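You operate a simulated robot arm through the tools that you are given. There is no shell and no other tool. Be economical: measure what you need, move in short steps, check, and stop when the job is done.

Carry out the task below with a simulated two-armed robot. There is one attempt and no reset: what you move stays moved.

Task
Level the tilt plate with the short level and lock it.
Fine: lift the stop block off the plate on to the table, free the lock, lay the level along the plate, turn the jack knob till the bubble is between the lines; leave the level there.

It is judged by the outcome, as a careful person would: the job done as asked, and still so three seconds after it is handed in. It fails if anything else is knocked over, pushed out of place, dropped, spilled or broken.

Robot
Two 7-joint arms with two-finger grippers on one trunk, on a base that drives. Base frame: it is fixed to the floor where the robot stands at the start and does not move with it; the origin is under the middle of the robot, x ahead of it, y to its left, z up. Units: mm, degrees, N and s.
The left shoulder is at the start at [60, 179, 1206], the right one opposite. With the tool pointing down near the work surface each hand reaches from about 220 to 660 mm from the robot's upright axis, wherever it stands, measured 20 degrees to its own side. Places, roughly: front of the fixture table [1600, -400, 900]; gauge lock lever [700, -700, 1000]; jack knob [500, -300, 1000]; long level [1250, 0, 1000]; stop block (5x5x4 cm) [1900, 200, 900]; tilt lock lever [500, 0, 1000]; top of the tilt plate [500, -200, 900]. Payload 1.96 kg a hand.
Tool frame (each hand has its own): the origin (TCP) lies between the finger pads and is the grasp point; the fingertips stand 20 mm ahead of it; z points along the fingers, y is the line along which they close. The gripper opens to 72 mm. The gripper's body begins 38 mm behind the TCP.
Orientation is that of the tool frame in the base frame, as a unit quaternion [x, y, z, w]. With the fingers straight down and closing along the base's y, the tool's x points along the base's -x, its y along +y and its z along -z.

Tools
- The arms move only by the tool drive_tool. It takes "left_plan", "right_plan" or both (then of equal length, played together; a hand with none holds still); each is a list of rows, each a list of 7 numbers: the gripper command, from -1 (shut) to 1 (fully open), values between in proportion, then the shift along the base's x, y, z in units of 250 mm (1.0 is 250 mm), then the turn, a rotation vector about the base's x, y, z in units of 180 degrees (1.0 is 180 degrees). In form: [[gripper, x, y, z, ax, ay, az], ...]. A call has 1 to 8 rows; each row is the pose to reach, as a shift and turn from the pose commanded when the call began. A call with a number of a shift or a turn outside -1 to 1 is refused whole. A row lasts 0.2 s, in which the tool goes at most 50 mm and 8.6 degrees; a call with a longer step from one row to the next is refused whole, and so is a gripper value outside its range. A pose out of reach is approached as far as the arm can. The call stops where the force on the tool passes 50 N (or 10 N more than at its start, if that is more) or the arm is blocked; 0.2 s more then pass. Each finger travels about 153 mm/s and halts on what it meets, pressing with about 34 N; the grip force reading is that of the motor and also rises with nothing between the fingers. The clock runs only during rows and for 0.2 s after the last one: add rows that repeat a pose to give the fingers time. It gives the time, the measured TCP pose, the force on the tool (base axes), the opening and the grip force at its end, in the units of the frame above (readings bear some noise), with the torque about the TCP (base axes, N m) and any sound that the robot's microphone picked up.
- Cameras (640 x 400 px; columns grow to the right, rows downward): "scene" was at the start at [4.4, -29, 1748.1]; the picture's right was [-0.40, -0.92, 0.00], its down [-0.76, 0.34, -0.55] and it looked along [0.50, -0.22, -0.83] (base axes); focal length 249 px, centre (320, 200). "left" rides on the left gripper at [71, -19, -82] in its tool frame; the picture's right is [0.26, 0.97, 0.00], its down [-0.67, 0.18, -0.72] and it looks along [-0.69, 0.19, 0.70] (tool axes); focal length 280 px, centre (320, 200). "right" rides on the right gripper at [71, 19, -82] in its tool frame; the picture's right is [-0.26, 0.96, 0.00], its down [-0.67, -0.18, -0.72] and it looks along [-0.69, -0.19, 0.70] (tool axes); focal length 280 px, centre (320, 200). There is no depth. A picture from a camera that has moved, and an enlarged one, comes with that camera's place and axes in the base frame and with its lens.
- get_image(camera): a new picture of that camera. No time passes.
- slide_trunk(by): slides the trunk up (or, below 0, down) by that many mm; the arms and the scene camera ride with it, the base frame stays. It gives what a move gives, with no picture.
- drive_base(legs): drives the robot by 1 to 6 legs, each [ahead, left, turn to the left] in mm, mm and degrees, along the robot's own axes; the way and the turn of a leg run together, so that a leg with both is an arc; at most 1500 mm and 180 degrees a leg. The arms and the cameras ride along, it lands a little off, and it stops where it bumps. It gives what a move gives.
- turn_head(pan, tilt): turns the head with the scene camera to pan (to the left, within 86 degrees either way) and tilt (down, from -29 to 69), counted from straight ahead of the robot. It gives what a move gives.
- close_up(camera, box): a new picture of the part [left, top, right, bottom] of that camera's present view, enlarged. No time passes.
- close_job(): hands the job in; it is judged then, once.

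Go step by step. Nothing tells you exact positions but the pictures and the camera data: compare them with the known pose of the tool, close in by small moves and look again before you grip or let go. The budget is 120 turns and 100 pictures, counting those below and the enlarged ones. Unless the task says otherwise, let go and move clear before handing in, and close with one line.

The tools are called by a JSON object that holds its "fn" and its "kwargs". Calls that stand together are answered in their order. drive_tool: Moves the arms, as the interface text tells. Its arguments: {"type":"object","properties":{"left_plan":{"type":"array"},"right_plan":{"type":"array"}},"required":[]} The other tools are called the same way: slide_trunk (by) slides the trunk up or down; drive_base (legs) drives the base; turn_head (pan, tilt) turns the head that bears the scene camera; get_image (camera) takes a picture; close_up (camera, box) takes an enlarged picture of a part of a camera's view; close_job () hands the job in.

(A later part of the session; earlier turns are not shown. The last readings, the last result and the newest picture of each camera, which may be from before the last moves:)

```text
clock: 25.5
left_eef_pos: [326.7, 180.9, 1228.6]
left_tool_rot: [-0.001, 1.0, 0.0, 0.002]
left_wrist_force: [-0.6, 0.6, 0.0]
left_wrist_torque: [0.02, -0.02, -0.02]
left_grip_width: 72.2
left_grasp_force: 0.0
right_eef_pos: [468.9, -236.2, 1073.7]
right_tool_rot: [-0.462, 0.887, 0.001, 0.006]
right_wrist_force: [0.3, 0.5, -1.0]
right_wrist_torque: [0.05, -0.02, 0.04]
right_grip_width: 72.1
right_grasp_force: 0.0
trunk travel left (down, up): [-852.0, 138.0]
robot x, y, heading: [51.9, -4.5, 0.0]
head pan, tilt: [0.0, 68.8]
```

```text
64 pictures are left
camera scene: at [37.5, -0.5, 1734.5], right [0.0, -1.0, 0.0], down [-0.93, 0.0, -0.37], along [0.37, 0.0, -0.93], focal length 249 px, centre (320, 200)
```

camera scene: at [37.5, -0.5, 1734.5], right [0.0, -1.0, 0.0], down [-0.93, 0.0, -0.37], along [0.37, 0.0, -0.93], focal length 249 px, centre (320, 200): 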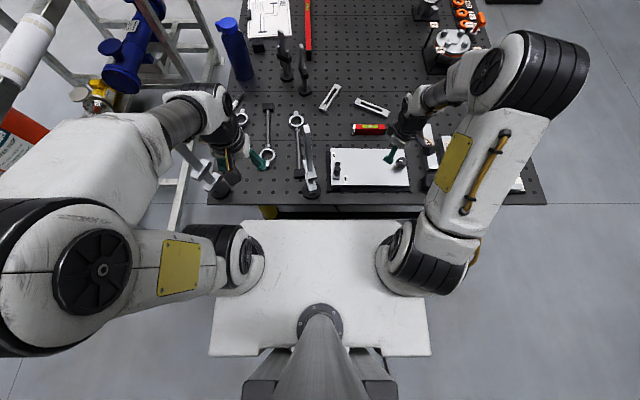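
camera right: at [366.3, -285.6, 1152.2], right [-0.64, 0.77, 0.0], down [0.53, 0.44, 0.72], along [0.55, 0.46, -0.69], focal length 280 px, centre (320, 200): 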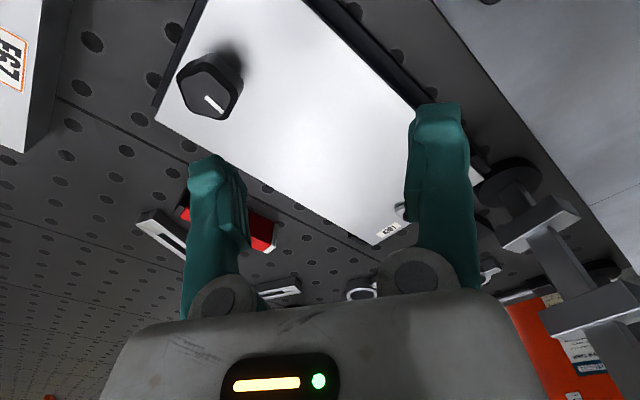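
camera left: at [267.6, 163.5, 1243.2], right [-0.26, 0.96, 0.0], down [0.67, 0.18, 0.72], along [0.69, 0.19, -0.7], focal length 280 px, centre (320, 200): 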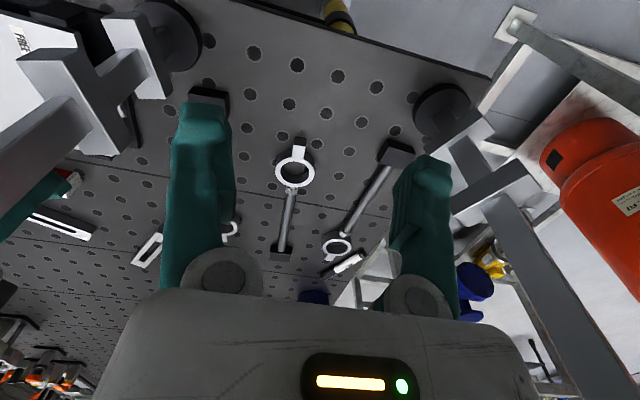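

The robot moved about 44 mm. Now I'll bring the right hand above the level, turned so that it closes across it.

{"fn": "drive_tool", "kwargs": {"right_plan": [[1, 0.15, 0.03, 0, 0, 0, 0.04], [1, 0.3, 0.06, 0, 0, 0, 0.08], [1, 0.45, 0.1, 0, 0, 0, 0.12], [1, 0.6, 0.14, 0, 0, 0, 0.16], [1, 0.72, 0.16, 0, 0, 0, 0.19], [1, 0.72, 0.16, 0, 0, 0, 0.19]]}}

{"fn": "get_image", "kwargs": {"camera": "right"}}

{"fn": "close_up", "kwargs": {"camera": "scene", "box": [320, 85, 440, 190]}}

```text
clock: 26.9
left_eef_pos: [331.9, 182.1, 1227.3]
left_tool_rot: [0.0, 1.0, 0.0, -0.001]
left_wrist_force: [0.2, 0.4, 0.7]
left_wrist_torque: [-0.01, 0.01, 0.0]
left_grip_width: 71.6
left_grasp_force: 0.1
right_eef_pos: [632.8, -200.8, 1070.3]
right_tool_rot: [-0.68, 0.733, 0.001, 0.003]
right_wrist_force: [-0.2, 0.3, 0.0]
right_wrist_torque: [-0.02, -0.03, -0.02]
right_grip_width: 72.2
right_grasp_force: 0.1
right hand out of reach, approached as far as the arm can: row 5, 6
trunk travel left (down, up): [-852.0, 138.0]
robot x, y, heading: [46.4, 1.0, 0.2]
head pan, tilt: [0.0, 68.8]
```

```text
63 pictures are left
camera right: at [607.6, -270.7, 1151.7], right [-0.94, 0.33, 0.0], down [0.23, 0.65, 0.72], along [0.24, 0.68, -0.69], focal length 280 px, centre (320, 200)
```

right: 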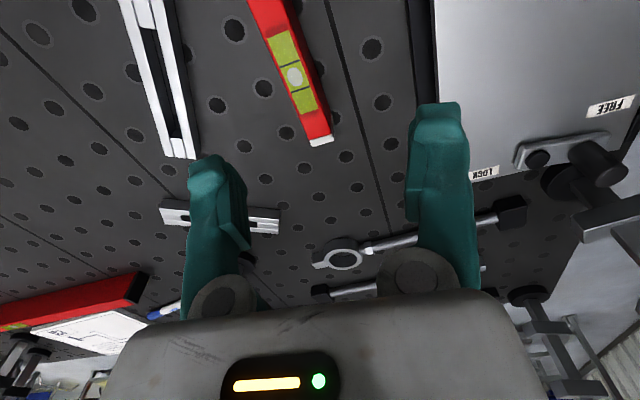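

```text
3.81 times, centred on (380, 138) of scene
camera zoom: at [45.3, -1.0, 1734.6], right [0.0, -1.0, 0.0], down [-0.93, 0.0, -0.36], along [0.36, 0.0, -0.93], focal length 949 px, centre (91, 438)
```

zoom: 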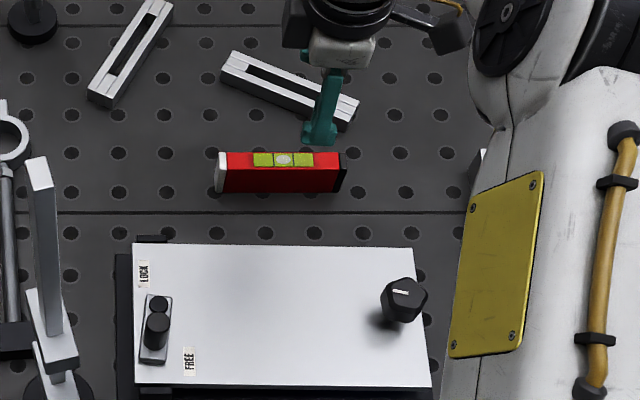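

The level is centred near [656,-195], 20 mm wide with its top near z 937, and the arm is at its limit. I'll drive 60 mm further ahead.

{"fn": "drive_base", "kwargs": {"legs": [[60, 0, 0]]}}

{"fn": "get_image", "kwargs": {"camera": "scene"}}

```text
clock: 27.9
left_eef_pos: [387.0, 182.7, 1228.6]
left_tool_rot: [0.001, 1.0, 0.0, 0.001]
left_wrist_force: [-0.8, -0.6, 1.6]
left_wrist_torque: [0.02, -0.01, -0.04]
left_grip_width: 71.9
left_grasp_force: 0.1
right_eef_pos: [688.5, -199.8, 1072.4]
right_tool_rot: [-0.679, 0.734, 0.0, 0.005]
right_wrist_force: [-1.0, 0.0, 0.8]
right_wrist_torque: [0.01, 0.0, 0.0]
right_grip_width: 72.0
right_grasp_force: 0.1
trunk travel left (down, up): [-852.0, 138.0]
robot x, y, heading: [108.0, -0.1, 0.1]
head pan, tilt: [0.0, 68.8]
```

```text
61 pictures are left
camera scene: at [98.6, -0.4, 1734.6], right [0.0, -1.0, 0.0], down [-0.93, 0.0, -0.36], along [0.36, 0.0, -0.93], focal length 249 px, centre (320, 200)
```

scene: 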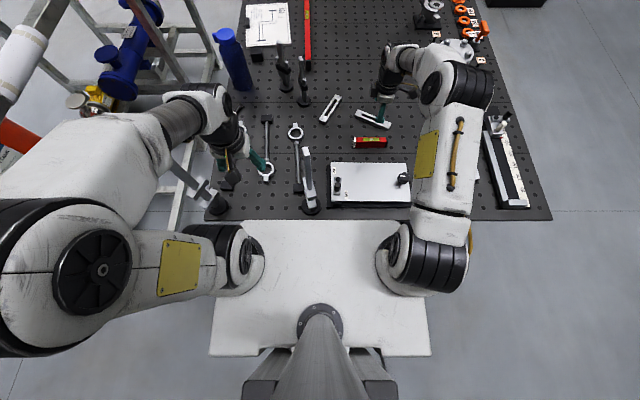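

Now I'll align over the level at a safe height and look.

{"fn": "drive_tool", "kwargs": {"right_plan": [[0.4, -0.13, 0.018, -0.1, 0, 0, 0.025], [0.4, -0.13, 0.018, -0.25, 0, 0, 0.025], [0.4, -0.13, 0.018, -0.36, 0, 0, 0.025], [0.4, -0.13, 0.018, -0.36, 0, 0, 0.025]]}}

{"fn": "get_image", "kwargs": {"camera": "right"}}

{"fn": "close_up", "kwargs": {"camera": "scene", "box": [300, 80, 440, 220]}}

```text
clock: 28.9
left_eef_pos: [388.0, 182.0, 1228.7]
left_tool_rot: [0.001, 1.0, -0.001, -0.001]
left_wrist_force: [-0.1, -0.1, -0.6]
left_wrist_torque: [-0.02, 0.01, 0.04]
left_grip_width: 72.0
left_grasp_force: 0.0
right_eef_pos: [659.5, -193.6, 984.0]
right_tool_rot: [0.708, -0.706, -0.001, -0.003]
right_wrist_force: [0.0, -1.1, 0.0]
right_wrist_torque: [-0.03, 0.02, 0.0]
right_grip_width: 50.3
right_grasp_force: 0.1
trunk travel left (down, up): [-852.0, 138.0]
robot x, y, heading: [109.0, 1.5, -0.2]
head pan, tilt: [0.0, 68.8]
```

```text
60 pictures are left
camera right: at [639.1, -266.0, 1065.5], right [-0.97, 0.26, 0.0], down [0.18, 0.67, 0.72], along [0.19, 0.7, -0.69], focal length 280 px, centre (320, 200)
```

right: 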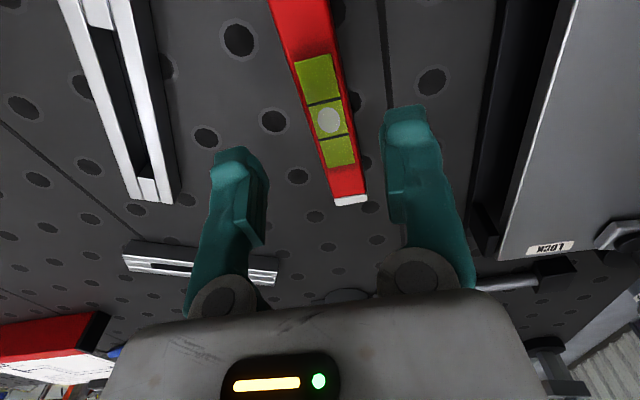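

```text
2.86 times, centred on (370, 150) of scene
camera zoom: at [101.6, -0.4, 1734.6], right [0.0, -1.0, 0.0], down [-0.93, 0.0, -0.36], along [0.36, 0.0, -0.93], focal length 712 px, centre (177, 343)
```

zoom: 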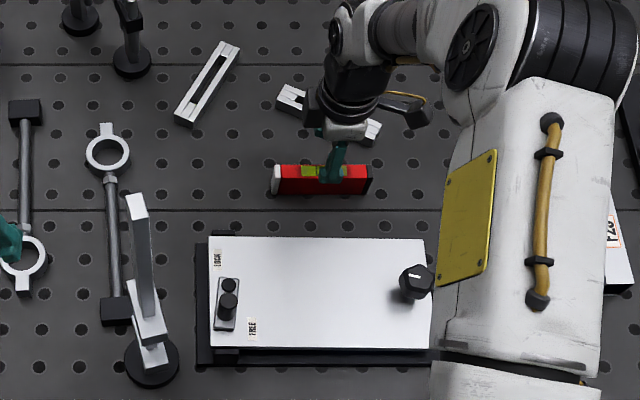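

The level's axis runs along y at x 655. I'll shift -4.5 mm, lower and grip.

{"fn": "drive_tool", "kwargs": {"right_plan": [[0.4, -0.018, 0.003, -0.1, 0, 0, 0], [0.4, -0.018, 0.003, -0.236, 0, 0, 0], [0.4, -0.018, 0.003, -0.236, 0, 0, 0], [-1, -0.018, 0.003, -0.236, 0, 0, 0], [-1, -0.018, 0.003, -0.236, 0, 0, 0], [-1, -0.018, 0.003, -0.236, 0, 0, 0]]}}

{"fn": "get_image", "kwargs": {"camera": "right"}}

```text
clock: 30.3
left_eef_pos: [390.6, 182.6, 1225.7]
left_tool_rot: [0.0, 1.0, 0.0, -0.002]
left_wrist_force: [0.3, 0.4, 0.1]
left_wrist_torque: [0.0, 0.03, -0.04]
left_grip_width: 72.1
left_grasp_force: 0.1
right_eef_pos: [655.2, -193.0, 922.3]
right_tool_rot: [0.708, -0.707, -0.003, -0.003]
right_wrist_force: [-0.2, 0.8, 0.0]
right_wrist_torque: [0.01, -0.01, 0.02]
right_grip_width: 20.8
right_grasp_force: 34.0
trunk travel left (down, up): [-852.0, 138.0]
robot x, y, heading: [108.5, -0.2, 0.1]
head pan, tilt: [0.0, 68.8]
```

```text
58 pictures are left
camera right: at [634.8, -265.8, 1003.0], right [-0.97, 0.26, 0.0], down [0.18, 0.67, 0.72], along [0.19, 0.7, -0.69], focal length 280 px, centre (320, 200)
```

right: 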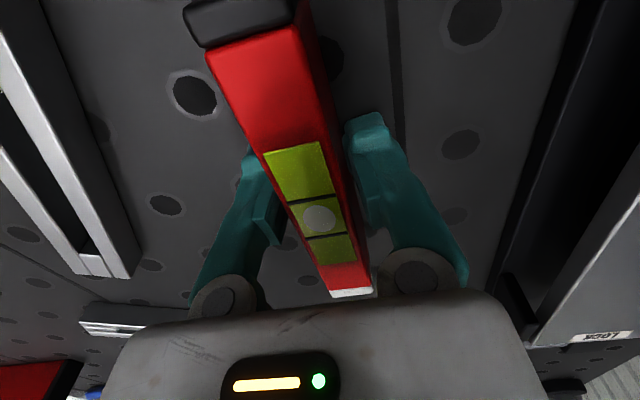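

Gripped, and the bubble sits centred on the table. I'll lift it and carry it over the near part of the plate, aiming at [442,-180], clear of knob and lever.

{"fn": "drive_tool", "kwargs": {"right_plan": [[-1, 0, 0, 0.17, 0, 0, 0], [-1, 0, 0, 0.34, 0, 0, 0], [-1, 0, 0, 0.5, 0, 0, 0], [-1, -0.17, 0, 0.5, 0, 0, 0], [-1, -0.34, 0.01, 0.5, 0, 0, 0], [-1, -0.51, 0.02, 0.5, 0, 0, 0], [-1, -0.68, 0.04, 0.5, 0, 0, 0], [-1, -0.852, 0.05, 0.5, 0, 0, 0]]}}

{"fn": "get_image", "kwargs": {"camera": "right"}}

{"fn": "close_up", "kwargs": {"camera": "scene", "box": [300, 120, 440, 220]}}

```text
clock: 32.1
left_eef_pos: [389.0, 182.3, 1227.7]
left_tool_rot: [0.002, 1.0, 0.0, 0.0]
left_wrist_force: [-0.5, 0.6, 0.1]
left_wrist_torque: [0.03, 0.04, 0.02]
left_grip_width: 72.0
left_grasp_force: 0.0
right_eef_pos: [441.6, -182.0, 1045.8]
right_tool_rot: [0.708, -0.706, -0.001, -0.003]
right_wrist_force: [0.4, -0.1, -0.6]
right_wrist_torque: [-0.03, -0.01, 0.0]
right_grip_width: 20.6
right_grasp_force: 34.1
trunk travel left (down, up): [-852.0, 138.0]
robot x, y, heading: [111.9, -1.0, -0.1]
head pan, tilt: [0.0, 68.8]
```

```text
57 pictures are left
camera right: at [421.0, -253.5, 1127.2], right [-0.97, 0.26, 0.0], down [0.18, 0.67, 0.72], along [0.19, 0.7, -0.69], focal length 280 px, centre (320, 200)
```

right: 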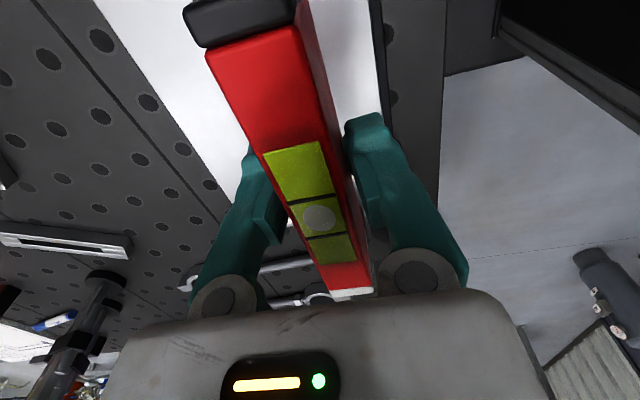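

```text
4.00 times, centred on (370, 170) of scene
camera zoom: at [102.5, -0.1, 1734.5], right [0.0, -1.0, 0.0], down [-0.93, 0.0, -0.36], along [0.36, 0.0, -0.93], focal length 997 px, centre (120, 320)
```

zoom: 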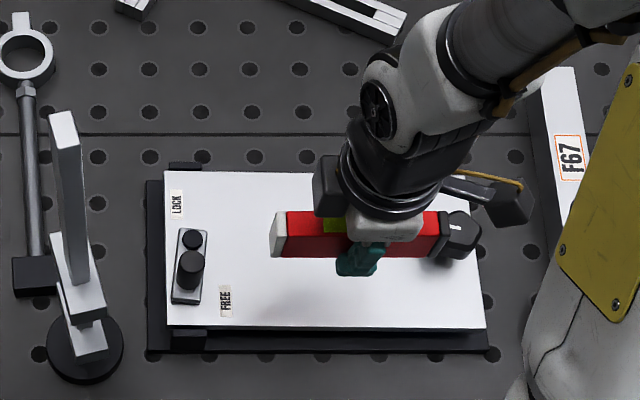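

I'll lower toward the plate, ending in fine steps until contact.

{"fn": "drive_tool", "kwargs": {"right_plan": [[-1, 0, 0, -0.12, 0, 0, 0], [-1, 0, 0, -0.22, 0, 0, 0], [-1, 0, 0, -0.24, 0, 0, 0], [-1, 0, 0, -0.25, 0, 0, 0], [-1, 0, 0, -0.26, 0, 0, 0], [-1, 0, 0, -0.27, 0, 0, 0], [-1, 0, 0, -0.28, 0, 0, 0], [-1, 0, 0, -0.29, 0, 0, 0]]}}

{"fn": "get_image", "kwargs": {"camera": "right"}}

```text
clock: 33.9
left_eef_pos: [392.2, 180.8, 1226.9]
left_tool_rot: [0.001, 1.0, 0.001, -0.001]
left_wrist_force: [0.4, 0.1, -0.2]
left_wrist_torque: [-0.02, 0.02, 0.0]
left_grip_width: 72.1
left_grasp_force: 0.1
right_eef_pos: [440.9, -184.2, 974.1]
right_tool_rot: [0.708, -0.707, -0.003, -0.003]
right_wrist_force: [0.5, 0.1, 0.1]
right_wrist_torque: [0.0, -0.02, -0.01]
right_grip_width: 20.9
right_grasp_force: 33.3
trunk travel left (down, up): [-852.0, 138.0]
robot x, y, heading: [107.3, -0.2, -0.3]
head pan, tilt: [0.0, 68.8]
```

```text
55 pictures are left
camera right: at [420.7, -255.4, 1055.0], right [-0.97, 0.26, 0.0], down [0.18, 0.67, 0.72], along [0.19, 0.7, -0.69], focal length 280 px, centre (320, 200)
```

right: 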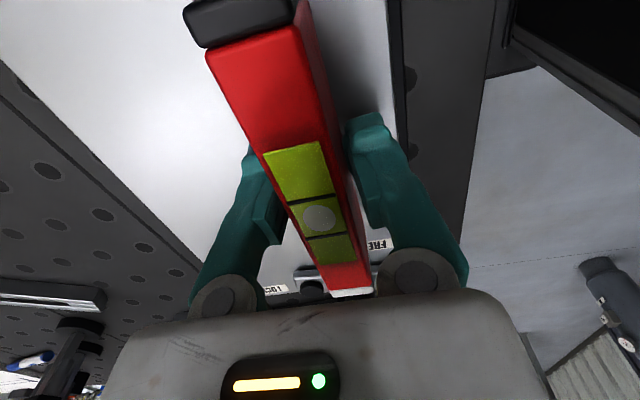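

{"fn": "drive_tool", "kwargs": {"right_plan": [[-1, 0, 0, -0.01, 0, 0, 0], [-1, 0, 0, -0.02, 0, 0, 0], [-1, 0, 0, -0.03, 0, 0, 0], [-1, 0, 0, -0.04, 0, 0, 0]]}}

```text
clock: 34.9
left_eef_pos: [391.5, 182.4, 1227.4]
left_tool_rot: [0.001, 1.0, 0.0, 0.0]
left_wrist_force: [-0.2, 0.2, -0.2]
left_wrist_torque: [0.01, -0.02, -0.02]
left_grip_width: 72.1
left_grasp_force: 0.0
right_eef_pos: [443.0, -183.2, 965.7]
right_tool_rot: [0.708, -0.706, -0.002, -0.003]
right_wrist_force: [0.6, -0.3, 0.4]
right_wrist_torque: [0.05, 0.02, 0.01]
right_grip_width: 20.8
right_grasp_force: 34.3
trunk travel left (down, up): [-852.0, 138.0]
robot x, y, heading: [107.3, 1.7, -0.1]
head pan, tilt: [0.0, 68.8]
```

{"fn": "drive_tool", "kwargs": {"right_plan": [[-1, 0, 0, -0.008, 0, 0, 0], [-1, 0, 0, -0.016, 0, 0, 0], [-1, 0, 0, -0.024, 0, 0, 0], [-1, 0, 0, -0.032, 0, 0, 0], [-1, 0, 0, -0.04, 0, 0, 0]]}}

{"fn": "get_image", "kwargs": {"camera": "right"}}

```text
clock: 36.1
left_eef_pos: [390.3, 181.3, 1228.4]
left_tool_rot: [0.001, 1.0, 0.0, 0.0]
left_wrist_force: [0.3, -0.4, -0.1]
left_wrist_torque: [0.0, -0.04, -0.01]
left_grip_width: 72.1
left_grasp_force: 0.2
right_eef_pos: [440.4, -183.9, 955.4]
right_tool_rot: [0.708, -0.706, -0.002, -0.004]
right_wrist_force: [3.8, -7.9, 21.7]
right_wrist_torque: [0.69, 0.07, -0.14]
right_grip_width: 20.8
right_grasp_force: 34.0
trunk travel left (down, up): [-852.0, 138.0]
robot x, y, heading: [107.8, -4.2, -0.2]
head pan, tilt: [0.0, 68.8]
```

```text
54 pictures are left
camera right: at [421.0, -255.4, 1036.7], right [-0.97, 0.26, 0.0], down [0.18, 0.67, 0.72], along [0.19, 0.7, -0.69], focal length 280 px, centre (320, 200)
```

right: 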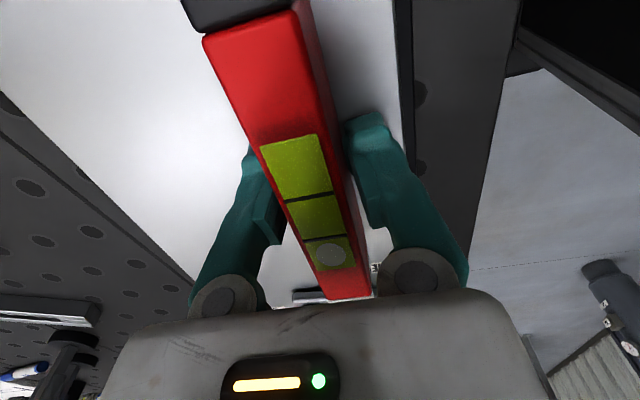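

Contact: the level has settled on to the plate, and the bubble went to the left end, so the left is high. I'll release gently and rise.

{"fn": "drive_tool", "kwargs": {"right_plan": [[-0.35, 0, 0, 0, 0, 0, 0], [-0.2, 0, 0, 0, 0, 0, 0], [0, 0, 0, 0, 0, 0, 0], [0.2, 0, 0, 0, 0, 0, 0], [0.3, 0, 0, 0.1, 0, 0, 0], [0.3, 0, 0, 0.25, 0, 0, 0], [0.3, 0, 0, 0.4, 0, 0, 0]]}}

{"fn": "get_image", "kwargs": {"camera": "right"}}

{"fn": "close_up", "kwargs": {"camera": "scene", "box": [300, 120, 440, 220]}}

```text
clock: 37.7
left_eef_pos: [391.2, 182.0, 1227.3]
left_tool_rot: [0.0, 1.0, 0.0, -0.001]
left_wrist_force: [0.3, 0.9, -0.1]
left_wrist_torque: [0.0, -0.02, -0.01]
left_grip_width: 71.8
left_grasp_force: 0.0
right_eef_pos: [441.6, -182.5, 1056.1]
right_tool_rot: [0.708, -0.706, -0.001, -0.002]
right_wrist_force: [-0.7, -0.3, 0.3]
right_wrist_torque: [0.02, -0.03, 0.01]
right_grip_width: 46.9
right_grasp_force: 0.0
trunk travel left (down, up): [-852.0, 138.0]
robot x, y, heading: [106.6, -0.3, -0.0]
head pan, tilt: [0.0, 68.8]
```

```text
53 pictures are left
camera right: at [422.1, -254.5, 1136.7], right [-0.97, 0.26, 0.0], down [0.18, 0.67, 0.72], along [0.19, 0.7, -0.69], focal length 280 px, centre (320, 200)
```

right: 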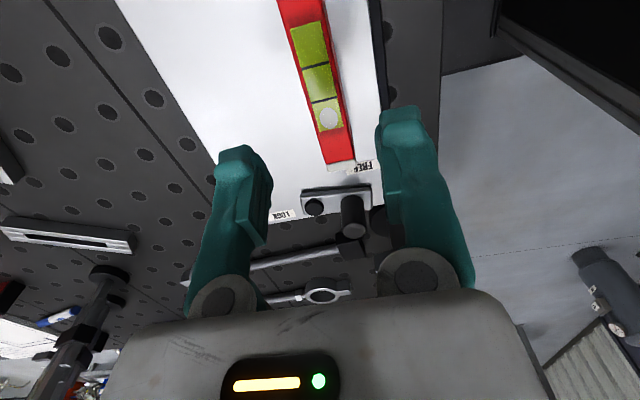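

```text
4.00 times, centred on (370, 170) of scene
camera zoom: at [103.2, -0.6, 1734.4], right [0.0, -1.0, 0.0], down [-0.93, 0.0, -0.36], along [0.36, 0.0, -0.93], focal length 997 px, centre (120, 320)
```

zoom: 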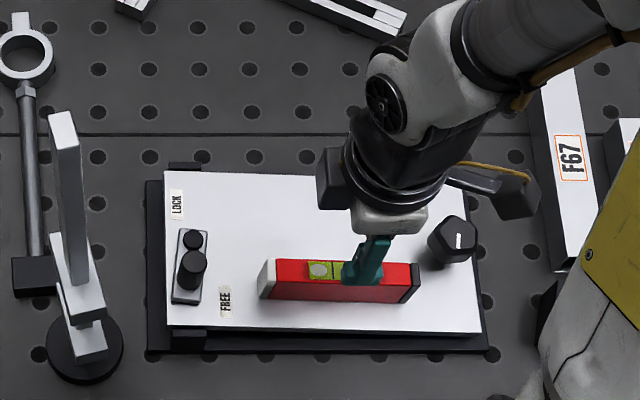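

The level lies along the plate with the bubble at the left end. Next the hand goes over the jack knob near [485,-294] for a look.

{"fn": "drive_tool", "kwargs": {"right_plan": [[0.6, 0.02, -0.06, 0, 0, 0, -0.047], [0.6, 0.04, -0.13, 0, 0, 0, -0.094], [0.6, 0.06, -0.2, 0, 0, 0, -0.141], [0.6, 0.08, -0.27, 0, 0, 0, -0.188], [0.6, 0.1, -0.34, 0, 0, 0, -0.235], [0.6, 0.14, -0.4, 0, 0, 0, -0.282], [0.6, 0.16, -0.44, 0, 0, 0, -0.329], [0.6, 0.16, -0.44, 0, 0, 0, -0.329]]}}

{"fn": "get_image", "kwargs": {"camera": "right"}}

{"fn": "close_up", "kwargs": {"camera": "scene", "box": [320, 120, 440, 220]}}

```text
clock: 39.5
left_eef_pos: [389.5, 183.0, 1227.2]
left_tool_rot: [0.001, 1.0, -0.001, -0.001]
left_wrist_force: [0.1, -0.7, 0.1]
left_wrist_torque: [0.0, -0.01, 0.0]
left_grip_width: 72.1
left_grasp_force: 0.0
right_eef_pos: [481.3, -292.2, 1053.3]
right_tool_rot: [-0.265, 0.964, 0.0, 0.003]
right_wrist_force: [-0.3, 0.5, 1.3]
right_wrist_torque: [-0.01, -0.01, 0.01]
right_grip_width: 57.5
right_grasp_force: 0.1
trunk travel left (down, up): [-852.0, 138.0]
robot x, y, heading: [109.2, 0.0, -0.1]
head pan, tilt: [0.0, 68.8]
```

```text
51 pictures are left
camera right: at [409.7, -313.0, 1134.9], right [-0.27, 0.96, 0.0], down [0.67, 0.19, 0.72], along [0.69, 0.19, -0.69], focal length 280 px, centre (320, 200)
```

right: 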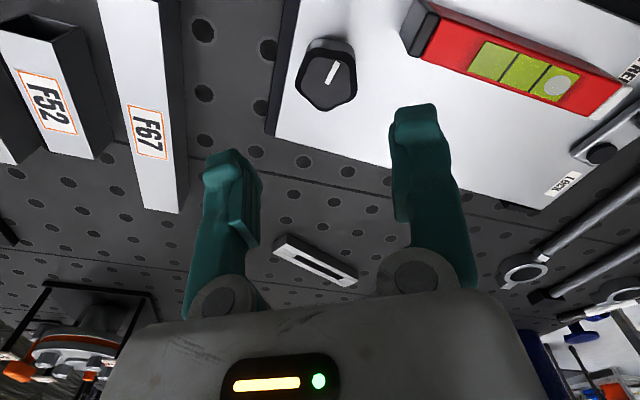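

```text
4.00 times, centred on (380, 170) of scene
camera zoom: at [104.2, -0.4, 1734.6], right [0.0, -1.0, 0.0], down [-0.93, 0.0, -0.36], along [0.36, 0.0, -0.93], focal length 997 px, centre (80, 320)
```

zoom: 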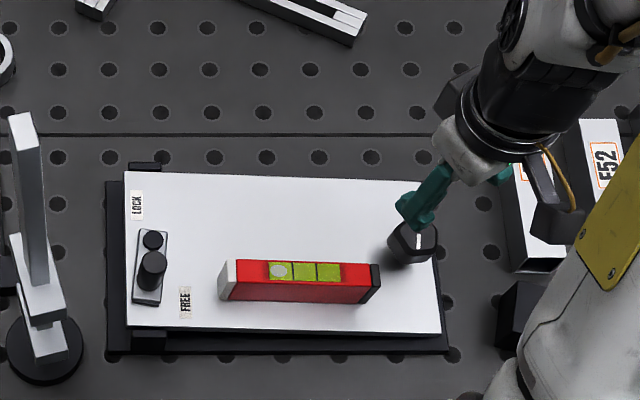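

The knob top is about [478,-291,956], 38 mm across, and the scene camera sees the bubble well. I'll lower and grip the knob.

{"fn": "drive_tool", "kwargs": {"right_plan": [[0.8, -0.012, 0.004, -0.1, 0, 0, 0], [0.8, -0.012, 0.004, -0.25, 0, 0, 0], [0.8, -0.012, 0.004, -0.36, 0, 0, 0], [0.8, -0.012, 0.004, -0.372, 0, 0, 0], [0, -0.012, 0.004, -0.372, 0, 0, 0], [-0.5, -0.012, 0.004, -0.372, 0, 0, 0], [-0.5, -0.012, 0.004, -0.372, 0, 0, 0]]}}

{"fn": "get_image", "kwargs": {"camera": "right"}}

```text
clock: 41.1
left_eef_pos: [391.6, 184.2, 1228.1]
left_tool_rot: [0.0, 1.0, -0.001, -0.001]
left_wrist_force: [-0.6, 0.0, -0.4]
left_wrist_torque: [-0.02, 0.0, 0.0]
left_grip_width: 72.0
left_grasp_force: 0.1
right_eef_pos: [476.5, -289.1, 960.4]
right_tool_rot: [-0.266, 0.964, 0.001, 0.002]
right_wrist_force: [-10.1, 17.5, -14.3]
right_wrist_torque: [0.68, 0.33, -0.19]
right_grip_width: 36.4
right_grasp_force: 40.0
trunk travel left (down, up): [-852.0, 138.0]
robot x, y, heading: [109.0, 2.8, 0.1]
head pan, tilt: [0.0, 68.8]
```

```text
49 pictures are left
camera right: at [405.3, -309.6, 1041.6], right [-0.27, 0.96, 0.0], down [0.67, 0.19, 0.72], along [0.69, 0.2, -0.7], focal length 280 px, centre (320, 200)
```

right: 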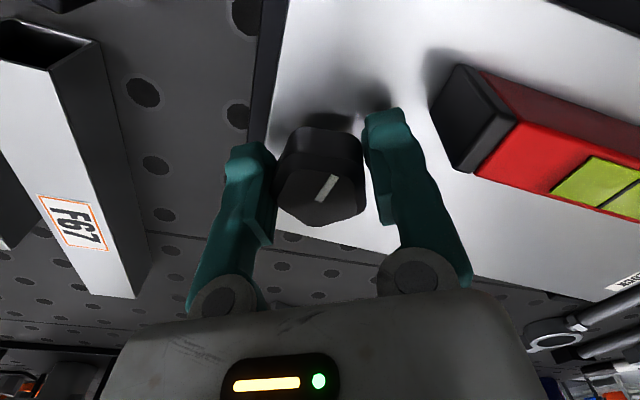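

The knob is gripped, slightly off centre. I'll recentre by 2 mm and turn clockwise as a test.

{"fn": "drive_tool", "kwargs": {"right_plan": [[-0.5, -0.007, 0.008, 0, 0, 0, 0], [-0.5, -0.007, 0.008, 0, 0, 0, -0.047], [-0.5, -0.007, 0.008, 0, 0, 0, -0.094], [-0.5, -0.007, 0.008, 0, 0, 0, -0.141], [-0.5, -0.007, 0.008, 0, 0, 0, -0.188], [-0.5, -0.007, 0.008, 0, 0, 0, -0.235], [-0.5, -0.007, 0.008, 0, 0, 0, -0.235]]}}

{"fn": "get_image", "kwargs": {"camera": "right"}}

{"fn": "close_up", "kwargs": {"camera": "scene", "box": [370, 175, 410, 205]}}

```text
clock: 42.7
left_eef_pos: [389.1, 185.6, 1227.3]
left_tool_rot: [0.0, 1.0, -0.002, 0.0]
left_wrist_force: [0.2, -0.2, -0.5]
left_wrist_torque: [0.02, 0.03, 0.02]
left_grip_width: 72.1
left_grasp_force: 0.0
right_eef_pos: [476.3, -286.8, 964.3]
right_tool_rot: [0.099, 0.995, -0.003, 0.007]
right_wrist_force: [-2.2, 14.3, 28.3]
right_wrist_torque: [0.47, 0.29, 0.21]
right_grip_width: 35.5
right_grasp_force: 40.0
trunk travel left (down, up): [-852.0, 138.0]
robot x, y, heading: [106.5, -2.5, -0.1]
head pan, tilt: [0.0, 68.8]
```

```text
48 pictures are left
camera right: at [409.3, -253.7, 1044.8], right [0.45, 0.89, 0.0], down [0.62, -0.31, 0.73], along [0.65, -0.33, -0.69], focal length 280 px, centre (320, 200)
```

right: 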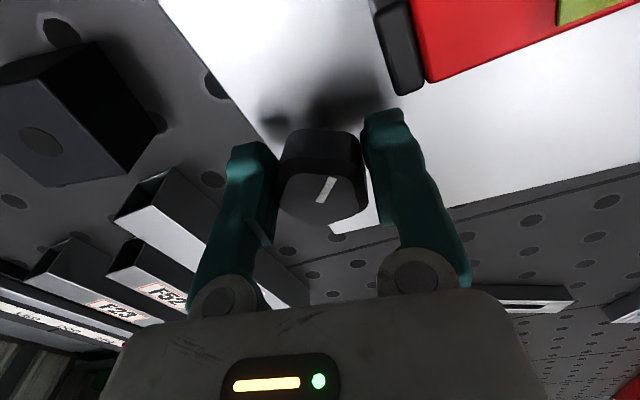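

```text
13.33 times, centred on (390, 190) of scene
camera zoom: at [100.9, 5.2, 1734.9], right [0.0, -1.0, 0.0], down [-0.93, 0.0, -0.36], along [0.36, 0.0, -0.93], focal length 3322 px, centre (-613, 333)
```

zoom: 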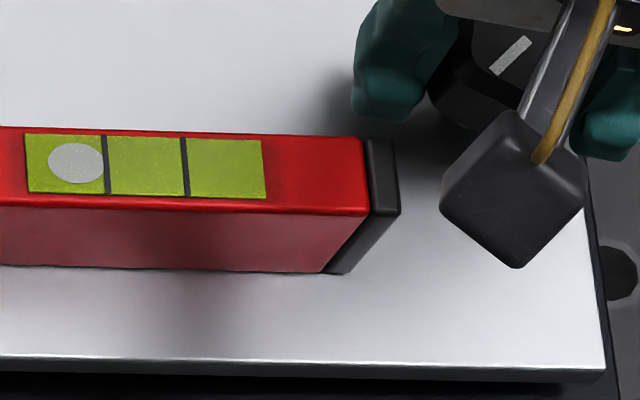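

Clockwise raises the right end: the bubble moved slightly toward centre and the knob lifts the hand. I'll continue, letting the hand rise a little.

{"fn": "drive_tool", "kwargs": {"right_plan": [[-0.5, 0, 0.004, 0.014, 0, 0, 0], [-0.5, 0, 0.004, 0.016, 0, 0, -0.04], [-0.5, 0, 0.004, 0.018, 0, 0, -0.08], [-0.5, 0, 0.004, 0.02, 0, 0, -0.12], [-0.5, 0, 0.004, 0.02, 0, 0, -0.16], [-0.5, 0, 0.004, 0.02, 0, 0, -0.16]]}}

{"fn": "close_up", "kwargs": {"camera": "scene", "box": [360, 175, 410, 205]}}

```text
clock: 44.1
left_eef_pos: [391.4, 186.1, 1226.8]
left_tool_rot: [0.0, 1.0, -0.002, 0.0]
left_wrist_force: [-0.2, -0.7, 0.6]
left_wrist_torque: [-0.03, 0.0, 0.01]
left_grip_width: 72.0
left_grasp_force: 0.0
right_eef_pos: [477.5, -285.9, 966.7]
right_tool_rot: [0.343, 0.939, -0.004, 0.005]
right_wrist_force: [0.1, 21.2, 6.3]
right_wrist_torque: [0.92, 0.37, 0.12]
right_grip_width: 35.5
right_grasp_force: 39.7
trunk travel left (down, up): [-852.0, 138.0]
robot x, y, heading: [105.0, 0.9, -0.0]
head pan, tilt: [0.0, 68.8]
```

```text
12.80 times, centred on (385, 190) of scene
camera zoom: at [104.1, 5.0, 1734.7], right [0.0, -1.0, 0.0], down [-0.93, 0.0, -0.36], along [0.36, 0.0, -0.93], focal length 3189 px, centre (-512, 328)
```

zoom: 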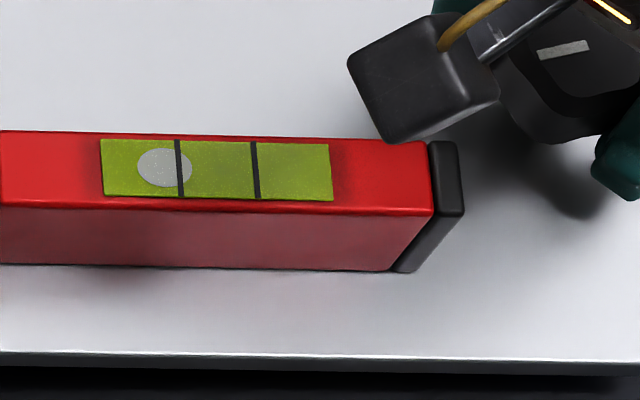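

The bubble moves steadily (0.21 → 0.27 of the vial per 29°), so about 100° more is needed. I'll release, rise a little and wind the wrist back.

{"fn": "drive_tool", "kwargs": {"right_plan": [[0, 0, 0, 0, 0, 0, 0], [0.8, 0, 0, 0, 0, 0, 0], [0.8, 0, 0, 0, 0, 0, 0], [0.8, 0, 0, 0.14, 0, 0, 0], [0.8, 0, 0, 0.16, 0, 0, 0.047], [0.8, 0, 0, 0.16, 0, 0, 0.094], [0.8, 0, 0, 0.16, 0, 0, 0.141], [0.8, 0, 0, 0.16, 0, 0, 0.188]]}}

{"fn": "drive_tool", "kwargs": {"right_plan": [[0.8, 0, 0, 0, 0, 0, 0.047], [0.8, 0, 0, 0, 0, 0, 0.094], [0.8, 0, 0, 0, 0, 0, 0.141], [0.8, 0, 0, 0, 0, 0, 0.188], [0.8, 0, 0, 0, 0, 0, 0.235], [0.8, 0, 0, 0, 0, 0, 0.282], [0.8, 0, 0, 0, 0, 0, 0.329], [0.8, 0, 0, 0, 0, 0, 0.37]]}}

{"fn": "get_image", "kwargs": {"camera": "right"}}

{"fn": "close_up", "kwargs": {"camera": "scene", "box": [330, 155, 430, 215]}}

```text
clock: 45.9
left_eef_pos: [392.4, 181.3, 1227.5]
left_tool_rot: [0.001, 1.0, 0.0, -0.001]
left_wrist_force: [0.2, 0.4, 0.1]
left_wrist_torque: [0.02, 0.01, 0.01]
left_grip_width: 72.0
left_grasp_force: 0.1
right_eef_pos: [477.0, -289.5, 1006.0]
right_tool_rot: [0.055, 0.998, -0.001, 0.003]
right_wrist_force: [0.0, 0.2, 0.2]
right_wrist_torque: [-0.03, -0.01, 0.0]
right_grip_width: 64.8
right_grasp_force: 0.0
trunk travel left (down, up): [-852.0, 138.0]
robot x, y, heading: [108.6, -3.9, 0.2]
head pan, tilt: [0.0, 68.8]
```

```text
clock: 47.7
left_eef_pos: [391.5, 182.0, 1227.2]
left_tool_rot: [0.001, 1.0, 0.0, -0.001]
left_wrist_force: [-0.1, 0.3, 1.0]
left_wrist_torque: [0.01, 0.0, -0.03]
left_grip_width: 71.8
left_grasp_force: 0.0
right_eef_pos: [476.2, -288.6, 1005.6]
right_tool_rot: [-0.503, 0.864, 0.0, 0.004]
right_wrist_force: [-0.3, -0.3, -0.2]
right_wrist_torque: [0.02, -0.01, 0.01]
right_grip_width: 64.5
right_grasp_force: 0.1
trunk travel left (down, up): [-852.0, 138.0]
robot x, y, heading: [107.3, 2.7, 0.3]
head pan, tilt: [0.0, 68.8]
```

```text
45 pictures are left
camera right: at [424.0, -341.8, 1087.3], right [-0.71, 0.7, 0.0], down [0.49, 0.49, 0.72], along [0.51, 0.51, -0.69], focal length 280 px, centre (320, 200)
```

right: 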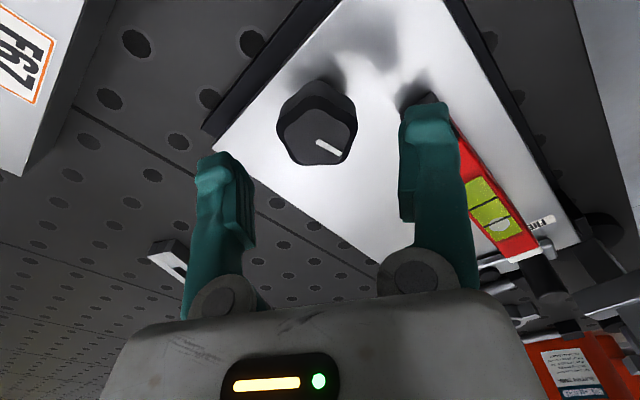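

```text
6.40 times, centred on (380, 185) of scene
camera zoom: at [104.4, -0.8, 1734.6], right [0.0, -1.0, 0.0], down [-0.93, 0.0, -0.36], along [0.36, 0.0, -0.93], focal length 1595 px, centre (-64, 296)
```

zoom: 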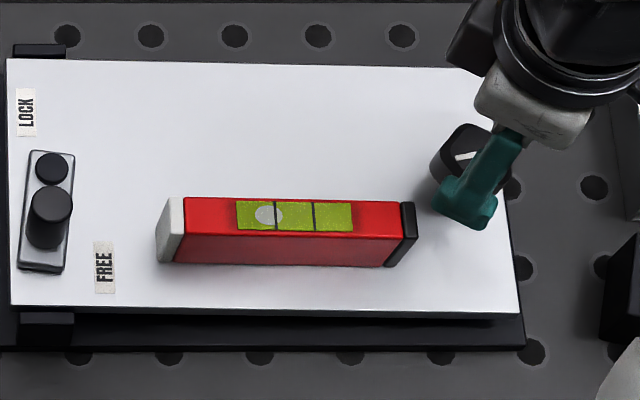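

Unloaded, the bubble is at 0.24. I'll lower again, grip and turn clockwise.

{"fn": "drive_tool", "kwargs": {"right_plan": [[0.8, 0.012, 0.006, -0.1, 0, 0, 0], [0.8, 0.012, 0.006, -0.16, 0, 0, 0], [0.8, 0.012, 0.006, -0.16, 0, 0, 0], [0, 0.012, 0.006, -0.16, 0, 0, 0], [-0.5, 0.012, 0.006, -0.16, 0, 0, 0], [-0.5, 0.012, 0.006, -0.16, 0, 0, 0]]}}

```text
clock: 49.1
left_eef_pos: [390.8, 181.7, 1227.9]
left_tool_rot: [0.001, 1.0, 0.0, -0.002]
left_wrist_force: [-0.4, -0.1, 0.2]
left_wrist_torque: [-0.02, 0.0, 0.0]
left_grip_width: 72.0
left_grasp_force: 0.0
right_eef_pos: [479.8, -286.7, 966.4]
right_tool_rot: [-0.502, 0.865, 0.002, 0.003]
right_wrist_force: [-7.3, 5.0, -5.6]
right_wrist_torque: [-0.03, 0.25, 0.02]
right_grip_width: 36.5
right_grasp_force: 40.0
trunk travel left (down, up): [-852.0, 138.0]
robot x, y, heading: [108.1, -2.3, -0.3]
head pan, tilt: [0.0, 68.8]
```

Well centred this time. Turning clockwise about 68°.

{"fn": "drive_tool", "kwargs": {"right_plan": [[-0.5, -0.002, 0, 0, 0, 0, -0.047], [-0.5, -0.002, 0, 0.002, 0, 0, -0.094], [-0.5, -0.002, 0, 0.003, 0, 0, -0.141], [-0.5, -0.002, 0, 0.004, 0, 0, -0.188], [-0.5, -0.002, 0, 0.006, 0, 0, -0.235], [-0.5, -0.002, 0, 0.008, 0, 0, -0.282], [-0.5, -0.002, 0, 0.009, 0, 0, -0.329], [-0.5, -0.002, 0, 0.01, 0, 0, -0.376]]}}

{"fn": "close_up", "kwargs": {"camera": "scene", "box": [360, 175, 410, 205]}}

```text
clock: 50.9
left_eef_pos: [391.4, 183.1, 1227.5]
left_tool_rot: [0.001, 1.0, 0.0, 0.0]
left_wrist_force: [-0.3, 0.3, -1.1]
left_wrist_torque: [-0.01, 0.0, -0.02]
left_grip_width: 71.8
left_grasp_force: 0.0
right_eef_pos: [480.1, -286.7, 969.8]
right_tool_rot: [0.067, 0.998, -0.002, 0.006]
right_wrist_force: [6.5, -1.4, 29.2]
right_wrist_torque: [-0.03, -0.17, 0.16]
right_grip_width: 35.8
right_grasp_force: 39.7
trunk travel left (down, up): [-852.0, 138.0]
robot x, y, heading: [104.6, 2.3, 0.0]
head pan, tilt: [0.0, 68.8]
```

```text
12.80 times, centred on (385, 190) of scene
camera zoom: at [103.1, 1.4, 1734.7], right [0.0, -1.0, 0.0], down [-0.93, 0.0, -0.36], along [0.36, 0.0, -0.93], focal length 3189 px, centre (-512, 328)
```

zoom: 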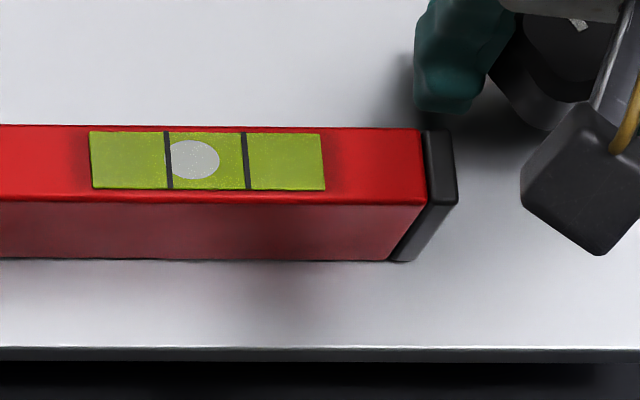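

The bubble is now just inside the left line (0.44). About 20° more, relieving the hand's downward load.

{"fn": "drive_tool", "kwargs": {"right_plan": [[-0.5, 0, 0, 0.006, 0, 0, -0.03], [-0.5, 0, 0, 0.01, 0, 0, -0.06], [-0.5, 0, 0, 0.012, 0, 0, -0.1], [-0.5, 0, 0, 0.012, 0, 0, -0.1], [0, 0, 0, 0.012, 0, 0, -0.1], [0.8, 0, 0, 0.012, 0, 0, -0.1], [0.8, 0, 0, 0.012, 0, 0, -0.1], [0.8, 0, 0, 0.15, 0, 0, -0.1]]}}

{"fn": "close_up", "kwargs": {"camera": "scene", "box": [360, 175, 410, 205]}}

```text
clock: 52.7
left_eef_pos: [389.0, 181.7, 1227.9]
left_tool_rot: [0.002, 1.0, 0.0, 0.0]
left_wrist_force: [0.3, 0.2, 0.1]
left_wrist_torque: [-0.01, -0.03, -0.01]
left_grip_width: 71.8
left_grasp_force: 0.1
right_eef_pos: [476.3, -286.3, 1008.0]
right_tool_rot: [0.221, 0.975, -0.002, 0.004]
right_wrist_force: [0.1, 0.1, -0.5]
right_wrist_torque: [0.02, -0.01, -0.02]
right_grip_width: 65.2
right_grasp_force: 0.0
trunk travel left (down, up): [-852.0, 138.0]
robot x, y, heading: [108.9, 1.5, -0.2]
head pan, tilt: [0.0, 68.8]
```

```text
12.80 times, centred on (385, 190) of scene
camera zoom: at [102.6, 0.2, 1734.5], right [0.0, -1.0, 0.0], down [-0.93, 0.0, -0.36], along [0.36, 0.0, -0.93], focal length 3189 px, centre (-512, 328)
```

zoom: 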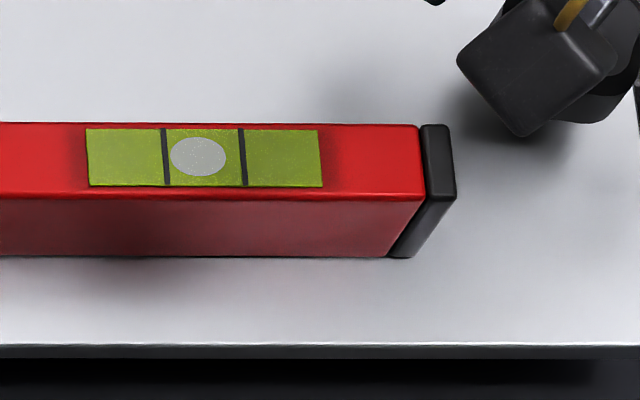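

The bubble is between the lines but a bit left of centre. I'll add about 8° more for margin.

{"fn": "drive_tool", "kwargs": {"right_plan": [[0.8, 0.012, 0, -0.1, 0, 0, 0], [0.8, 0.012, 0, -0.148, 0, 0, 0], [0.8, 0.012, 0, -0.148, 0, 0, 0], [0, 0.012, 0, -0.148, 0, 0, 0], [-0.5, 0.012, 0, -0.148, 0, 0, 0], [-0.5, 0.012, 0, -0.148, 0, 0, 0]]}}

{"fn": "drive_tool", "kwargs": {"right_plan": [[-0.5, 0, 0, 0, 0, 0, -0.025], [-0.5, 0, 0, 0.002, 0, 0, -0.05], [-0.5, 0, 0, 0.002, 0, 0, -0.05], [0, 0, 0, 0.002, 0, 0, -0.05], [0.8, 0, 0, 0.002, 0, 0, -0.05], [0.8, 0, 0, 0.002, 0, 0, -0.05], [0.8, 0, 0, 0.15, 0, 0, -0.05]]}}

{"fn": "close_up", "kwargs": {"camera": "scene", "box": [360, 175, 410, 205]}}

```text
clock: 54.1
left_eef_pos: [392.8, 181.0, 1227.1]
left_tool_rot: [0.001, 1.0, 0.0, -0.002]
left_wrist_force: [-0.5, 0.5, -0.1]
left_wrist_torque: [0.01, -0.04, 0.01]
left_grip_width: 71.8
left_grasp_force: 0.1
right_eef_pos: [482.5, -287.2, 966.9]
right_tool_rot: [0.219, 0.976, -0.001, 0.0]
right_wrist_force: [-2.7, 7.6, -31.0]
right_wrist_torque: [0.15, -0.14, -0.15]
right_grip_width: 32.7
right_grasp_force: 39.9
trunk travel left (down, up): [-852.0, 138.0]
robot x, y, heading: [104.6, -2.1, 0.1]
head pan, tilt: [0.0, 68.8]
```

```text
clock: 55.0
left_eef_pos: [392.5, 179.4, 1227.7]
left_tool_rot: [0.0, 1.0, 0.001, -0.002]
left_wrist_force: [0.4, -0.3, -0.1]
left_wrist_torque: [0.01, -0.03, 0.0]
left_grip_width: 72.3
left_grasp_force: 0.1
right_eef_pos: [479.8, -289.3, 968.0]
right_tool_rot: [0.296, 0.955, -0.001, -0.001]
right_wrist_force: [3.7, -2.5, -21.7]
right_wrist_torque: [-0.41, 0.26, -0.11]
right_grip_width: 36.4
right_grasp_force: 0.4
trunk travel left (down, up): [-852.0, 138.0]
robot x, y, heading: [110.0, -1.6, -0.1]
head pan, tilt: [0.0, 68.8]
stopped in row 4 (right hand): the force on the tool passed its limit at 51 N (the readings are from after the stop); the commanded pose is now the measured one
```

```text
12.80 times, centred on (385, 190) of scene
camera zoom: at [107.3, -4.0, 1735.1], right [0.0, -1.0, 0.0], down [-0.93, 0.0, -0.36], along [0.36, 0.0, -0.93], focal length 3189 px, centre (-512, 328)
```

zoom: 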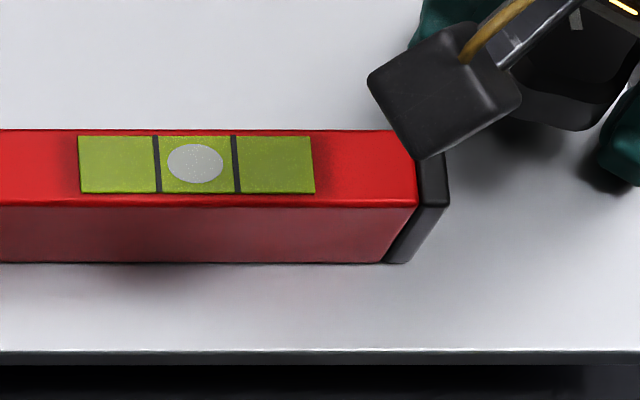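

The bubble is now centred. I'll open fully and rise.

{"fn": "drive_tool", "kwargs": {"right_plan": [[0.2, 0, 0, 0, 0, 0, 0], [0.8, 0, 0, 0, 0, 0, 0], [0.8, 0, 0, 0, 0, 0, 0], [0.8, 0, 0, 0.15, 0, 0, 0], [0.8, 0, 0, 0.33, 0, 0, 0.04], [0.6, 0, 0, 0.4, 0, 0, 0.08], [0.33, 0, 0, 0.4, 0, 0, 0.12]]}}

{"fn": "close_up", "kwargs": {"camera": "scene", "box": [360, 175, 410, 205]}}

{"fn": "close_up", "kwargs": {"camera": "scene", "box": [290, 140, 410, 215]}}

```text
clock: 56.6
left_eef_pos: [391.3, 181.5, 1228.2]
left_tool_rot: [0.0, 1.0, 0.0, -0.001]
left_wrist_force: [-0.9, 0.3, -0.6]
left_wrist_torque: [-0.03, 0.02, 0.02]
left_grip_width: 72.1
left_grasp_force: 0.0
right_eef_pos: [480.1, -288.3, 1067.4]
right_tool_rot: [0.11, 0.994, -0.002, 0.001]
right_wrist_force: [-0.2, 0.5, -0.2]
right_wrist_torque: [-0.05, 0.02, 0.0]
right_grip_width: 47.8
right_grasp_force: 0.1
trunk travel left (down, up): [-852.0, 138.0]
robot x, y, heading: [107.2, 0.3, -0.1]
head pan, tilt: [0.0, 68.8]
```

```text
12.80 times, centred on (385, 190) of scene
camera zoom: at [104.5, -0.7, 1734.6], right [0.0, -1.0, 0.0], down [-0.93, 0.0, -0.36], along [0.36, 0.0, -0.93], focal length 3189 px, centre (-512, 328)
```

zoom: 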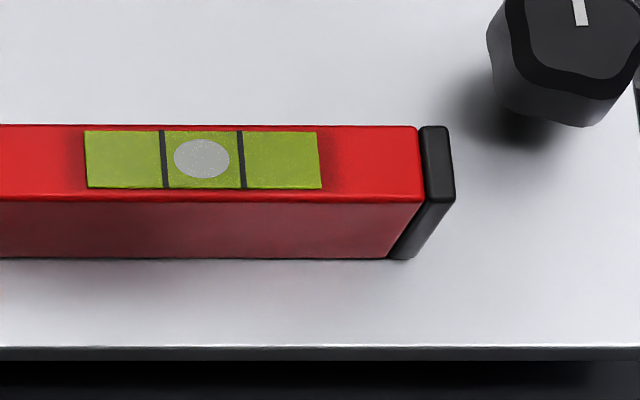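

```text
5.33 times, centred on (350, 178) of scene
camera zoom: at [104.5, -0.7, 1734.6], right [0.0, -1.0, 0.0], down [-0.93, 0.0, -0.36], along [0.36, 0.0, -0.93], focal length 1329 px, centre (160, 320)
```

zoom: 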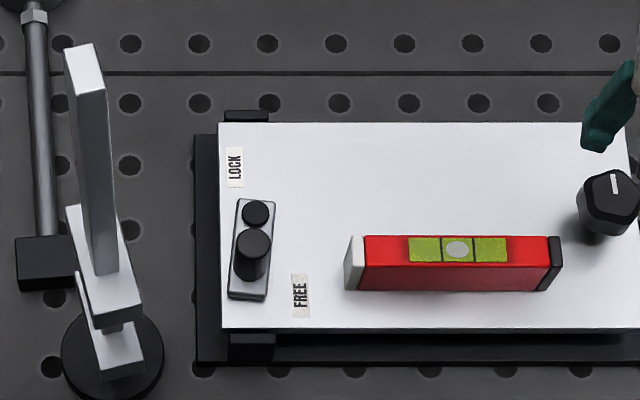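

The bubble is exactly centred. Now to lock: the handle is at about [445,-59,987] and the pivot at [481,-63]. I'll move the hand over the handle.

{"fn": "drive_tool", "kwargs": {"right_plan": [[0.33, -0.02, 0.13, 0.02, 0, 0, 0.045], [0.33, -0.04, 0.27, 0.02, 0, 0, 0.09], [0.33, -0.06, 0.41, 0.02, 0, 0, 0.135], [0.33, -0.08, 0.55, 0.02, 0, 0, 0.18], [0.33, -0.1, 0.69, 0.02, 0, 0, 0.225], [0.33, -0.12, 0.83, 0.02, 0, 0, 0.27], [0.33, -0.14, 0.915, 0.02, 0, 0, 0.292], [0.33, -0.14, 0.915, 0.02, 0, 0, 0.292]]}}

{"fn": "get_image", "kwargs": {"camera": "right"}}

{"fn": "close_up", "kwargs": {"camera": "scene", "box": [290, 140, 410, 215]}}

```text
clock: 58.4
left_eef_pos: [390.6, 182.4, 1227.3]
left_tool_rot: [0.001, 1.0, 0.0, -0.001]
left_wrist_force: [0.3, 0.2, 0.1]
left_wrist_torque: [-0.02, 0.01, 0.01]
left_grip_width: 71.9
left_grasp_force: 0.0
right_eef_pos: [444.2, -59.3, 1072.0]
right_tool_rot: [-0.339, 0.941, 0.0, 0.002]
right_wrist_force: [-0.7, 0.6, 0.0]
right_wrist_torque: [0.0, -0.01, -0.02]
right_grip_width: 48.2
right_grasp_force: 0.1
trunk travel left (down, up): [-852.0, 138.0]
robot x, y, heading: [107.3, 0.9, -0.2]
head pan, tilt: [0.0, 68.8]
```

```text
38 pictures are left
camera right: at [376.2, -90.3, 1153.7], right [-0.42, 0.91, 0.0], down [0.63, 0.29, 0.72], along [0.65, 0.3, -0.7], focal length 280 px, centre (320, 200)
```

right: 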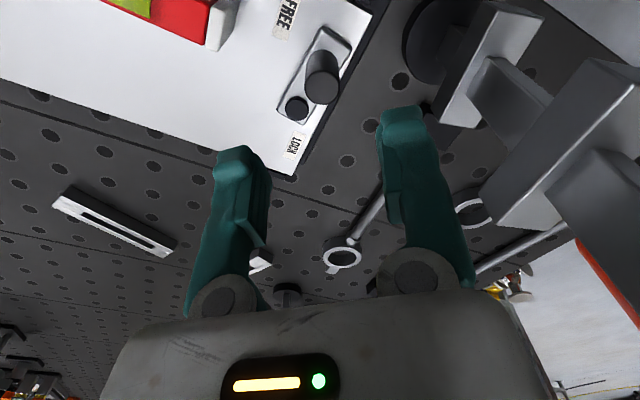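

```text
5.33 times, centred on (350, 178) of scene
camera zoom: at [104.3, -1.1, 1734.6], right [0.0, -1.0, 0.0], down [-0.93, 0.0, -0.36], along [0.36, 0.0, -0.93], focal length 1329 px, centre (160, 320)
```

zoom: 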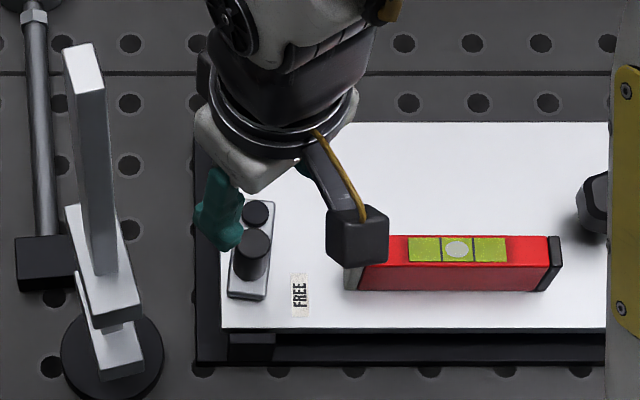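

The handle is right below the hand. I'll lower and grip.

{"fn": "drive_tool", "kwargs": {"right_plan": [[0.33, 0, 0.003, -0.15, 0, 0, 0], [0.33, 0, 0.003, -0.3, 0, 0, 0], [0.33, 0, 0.003, -0.388, 0, 0, 0], [0.33, 0, 0.003, -0.388, 0, 0, 0], [-0.2, 0, 0.003, -0.388, 0, 0, 0], [-0.6, 0, 0.003, -0.388, 0, 0, 0], [-0.6, 0, 0.003, -0.388, 0, 0, 0]]}}

{"fn": "get_image", "kwargs": {"camera": "right"}}

```text
clock: 60.0
left_eef_pos: [390.3, 182.4, 1228.2]
left_tool_rot: [0.0, 1.0, -0.001, -0.001]
left_wrist_force: [-0.2, -0.2, -0.5]
left_wrist_torque: [-0.02, 0.01, -0.02]
left_grip_width: 71.7
left_grasp_force: 0.0
right_eef_pos: [445.6, -58.5, 973.0]
right_tool_rot: [-0.339, 0.941, 0.0, 0.0]
right_wrist_force: [-7.4, 2.2, -13.1]
right_wrist_torque: [0.12, 0.02, 0.06]
right_grip_width: 21.2
right_grasp_force: 40.0
trunk travel left (down, up): [-852.0, 138.0]
robot x, y, heading: [106.0, -1.2, 0.0]
head pan, tilt: [0.0, 68.8]
```

```text
36 pictures are left
camera right: at [377.4, -89.6, 1055.4], right [-0.41, 0.91, 0.0], down [0.63, 0.29, 0.72], along [0.65, 0.3, -0.7], focal length 280 px, centre (320, 200)
```

right: 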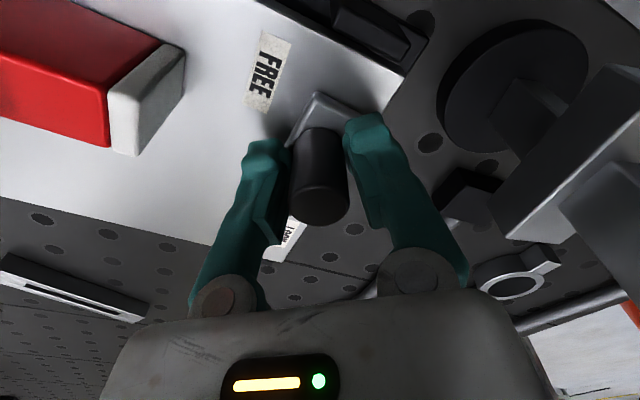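

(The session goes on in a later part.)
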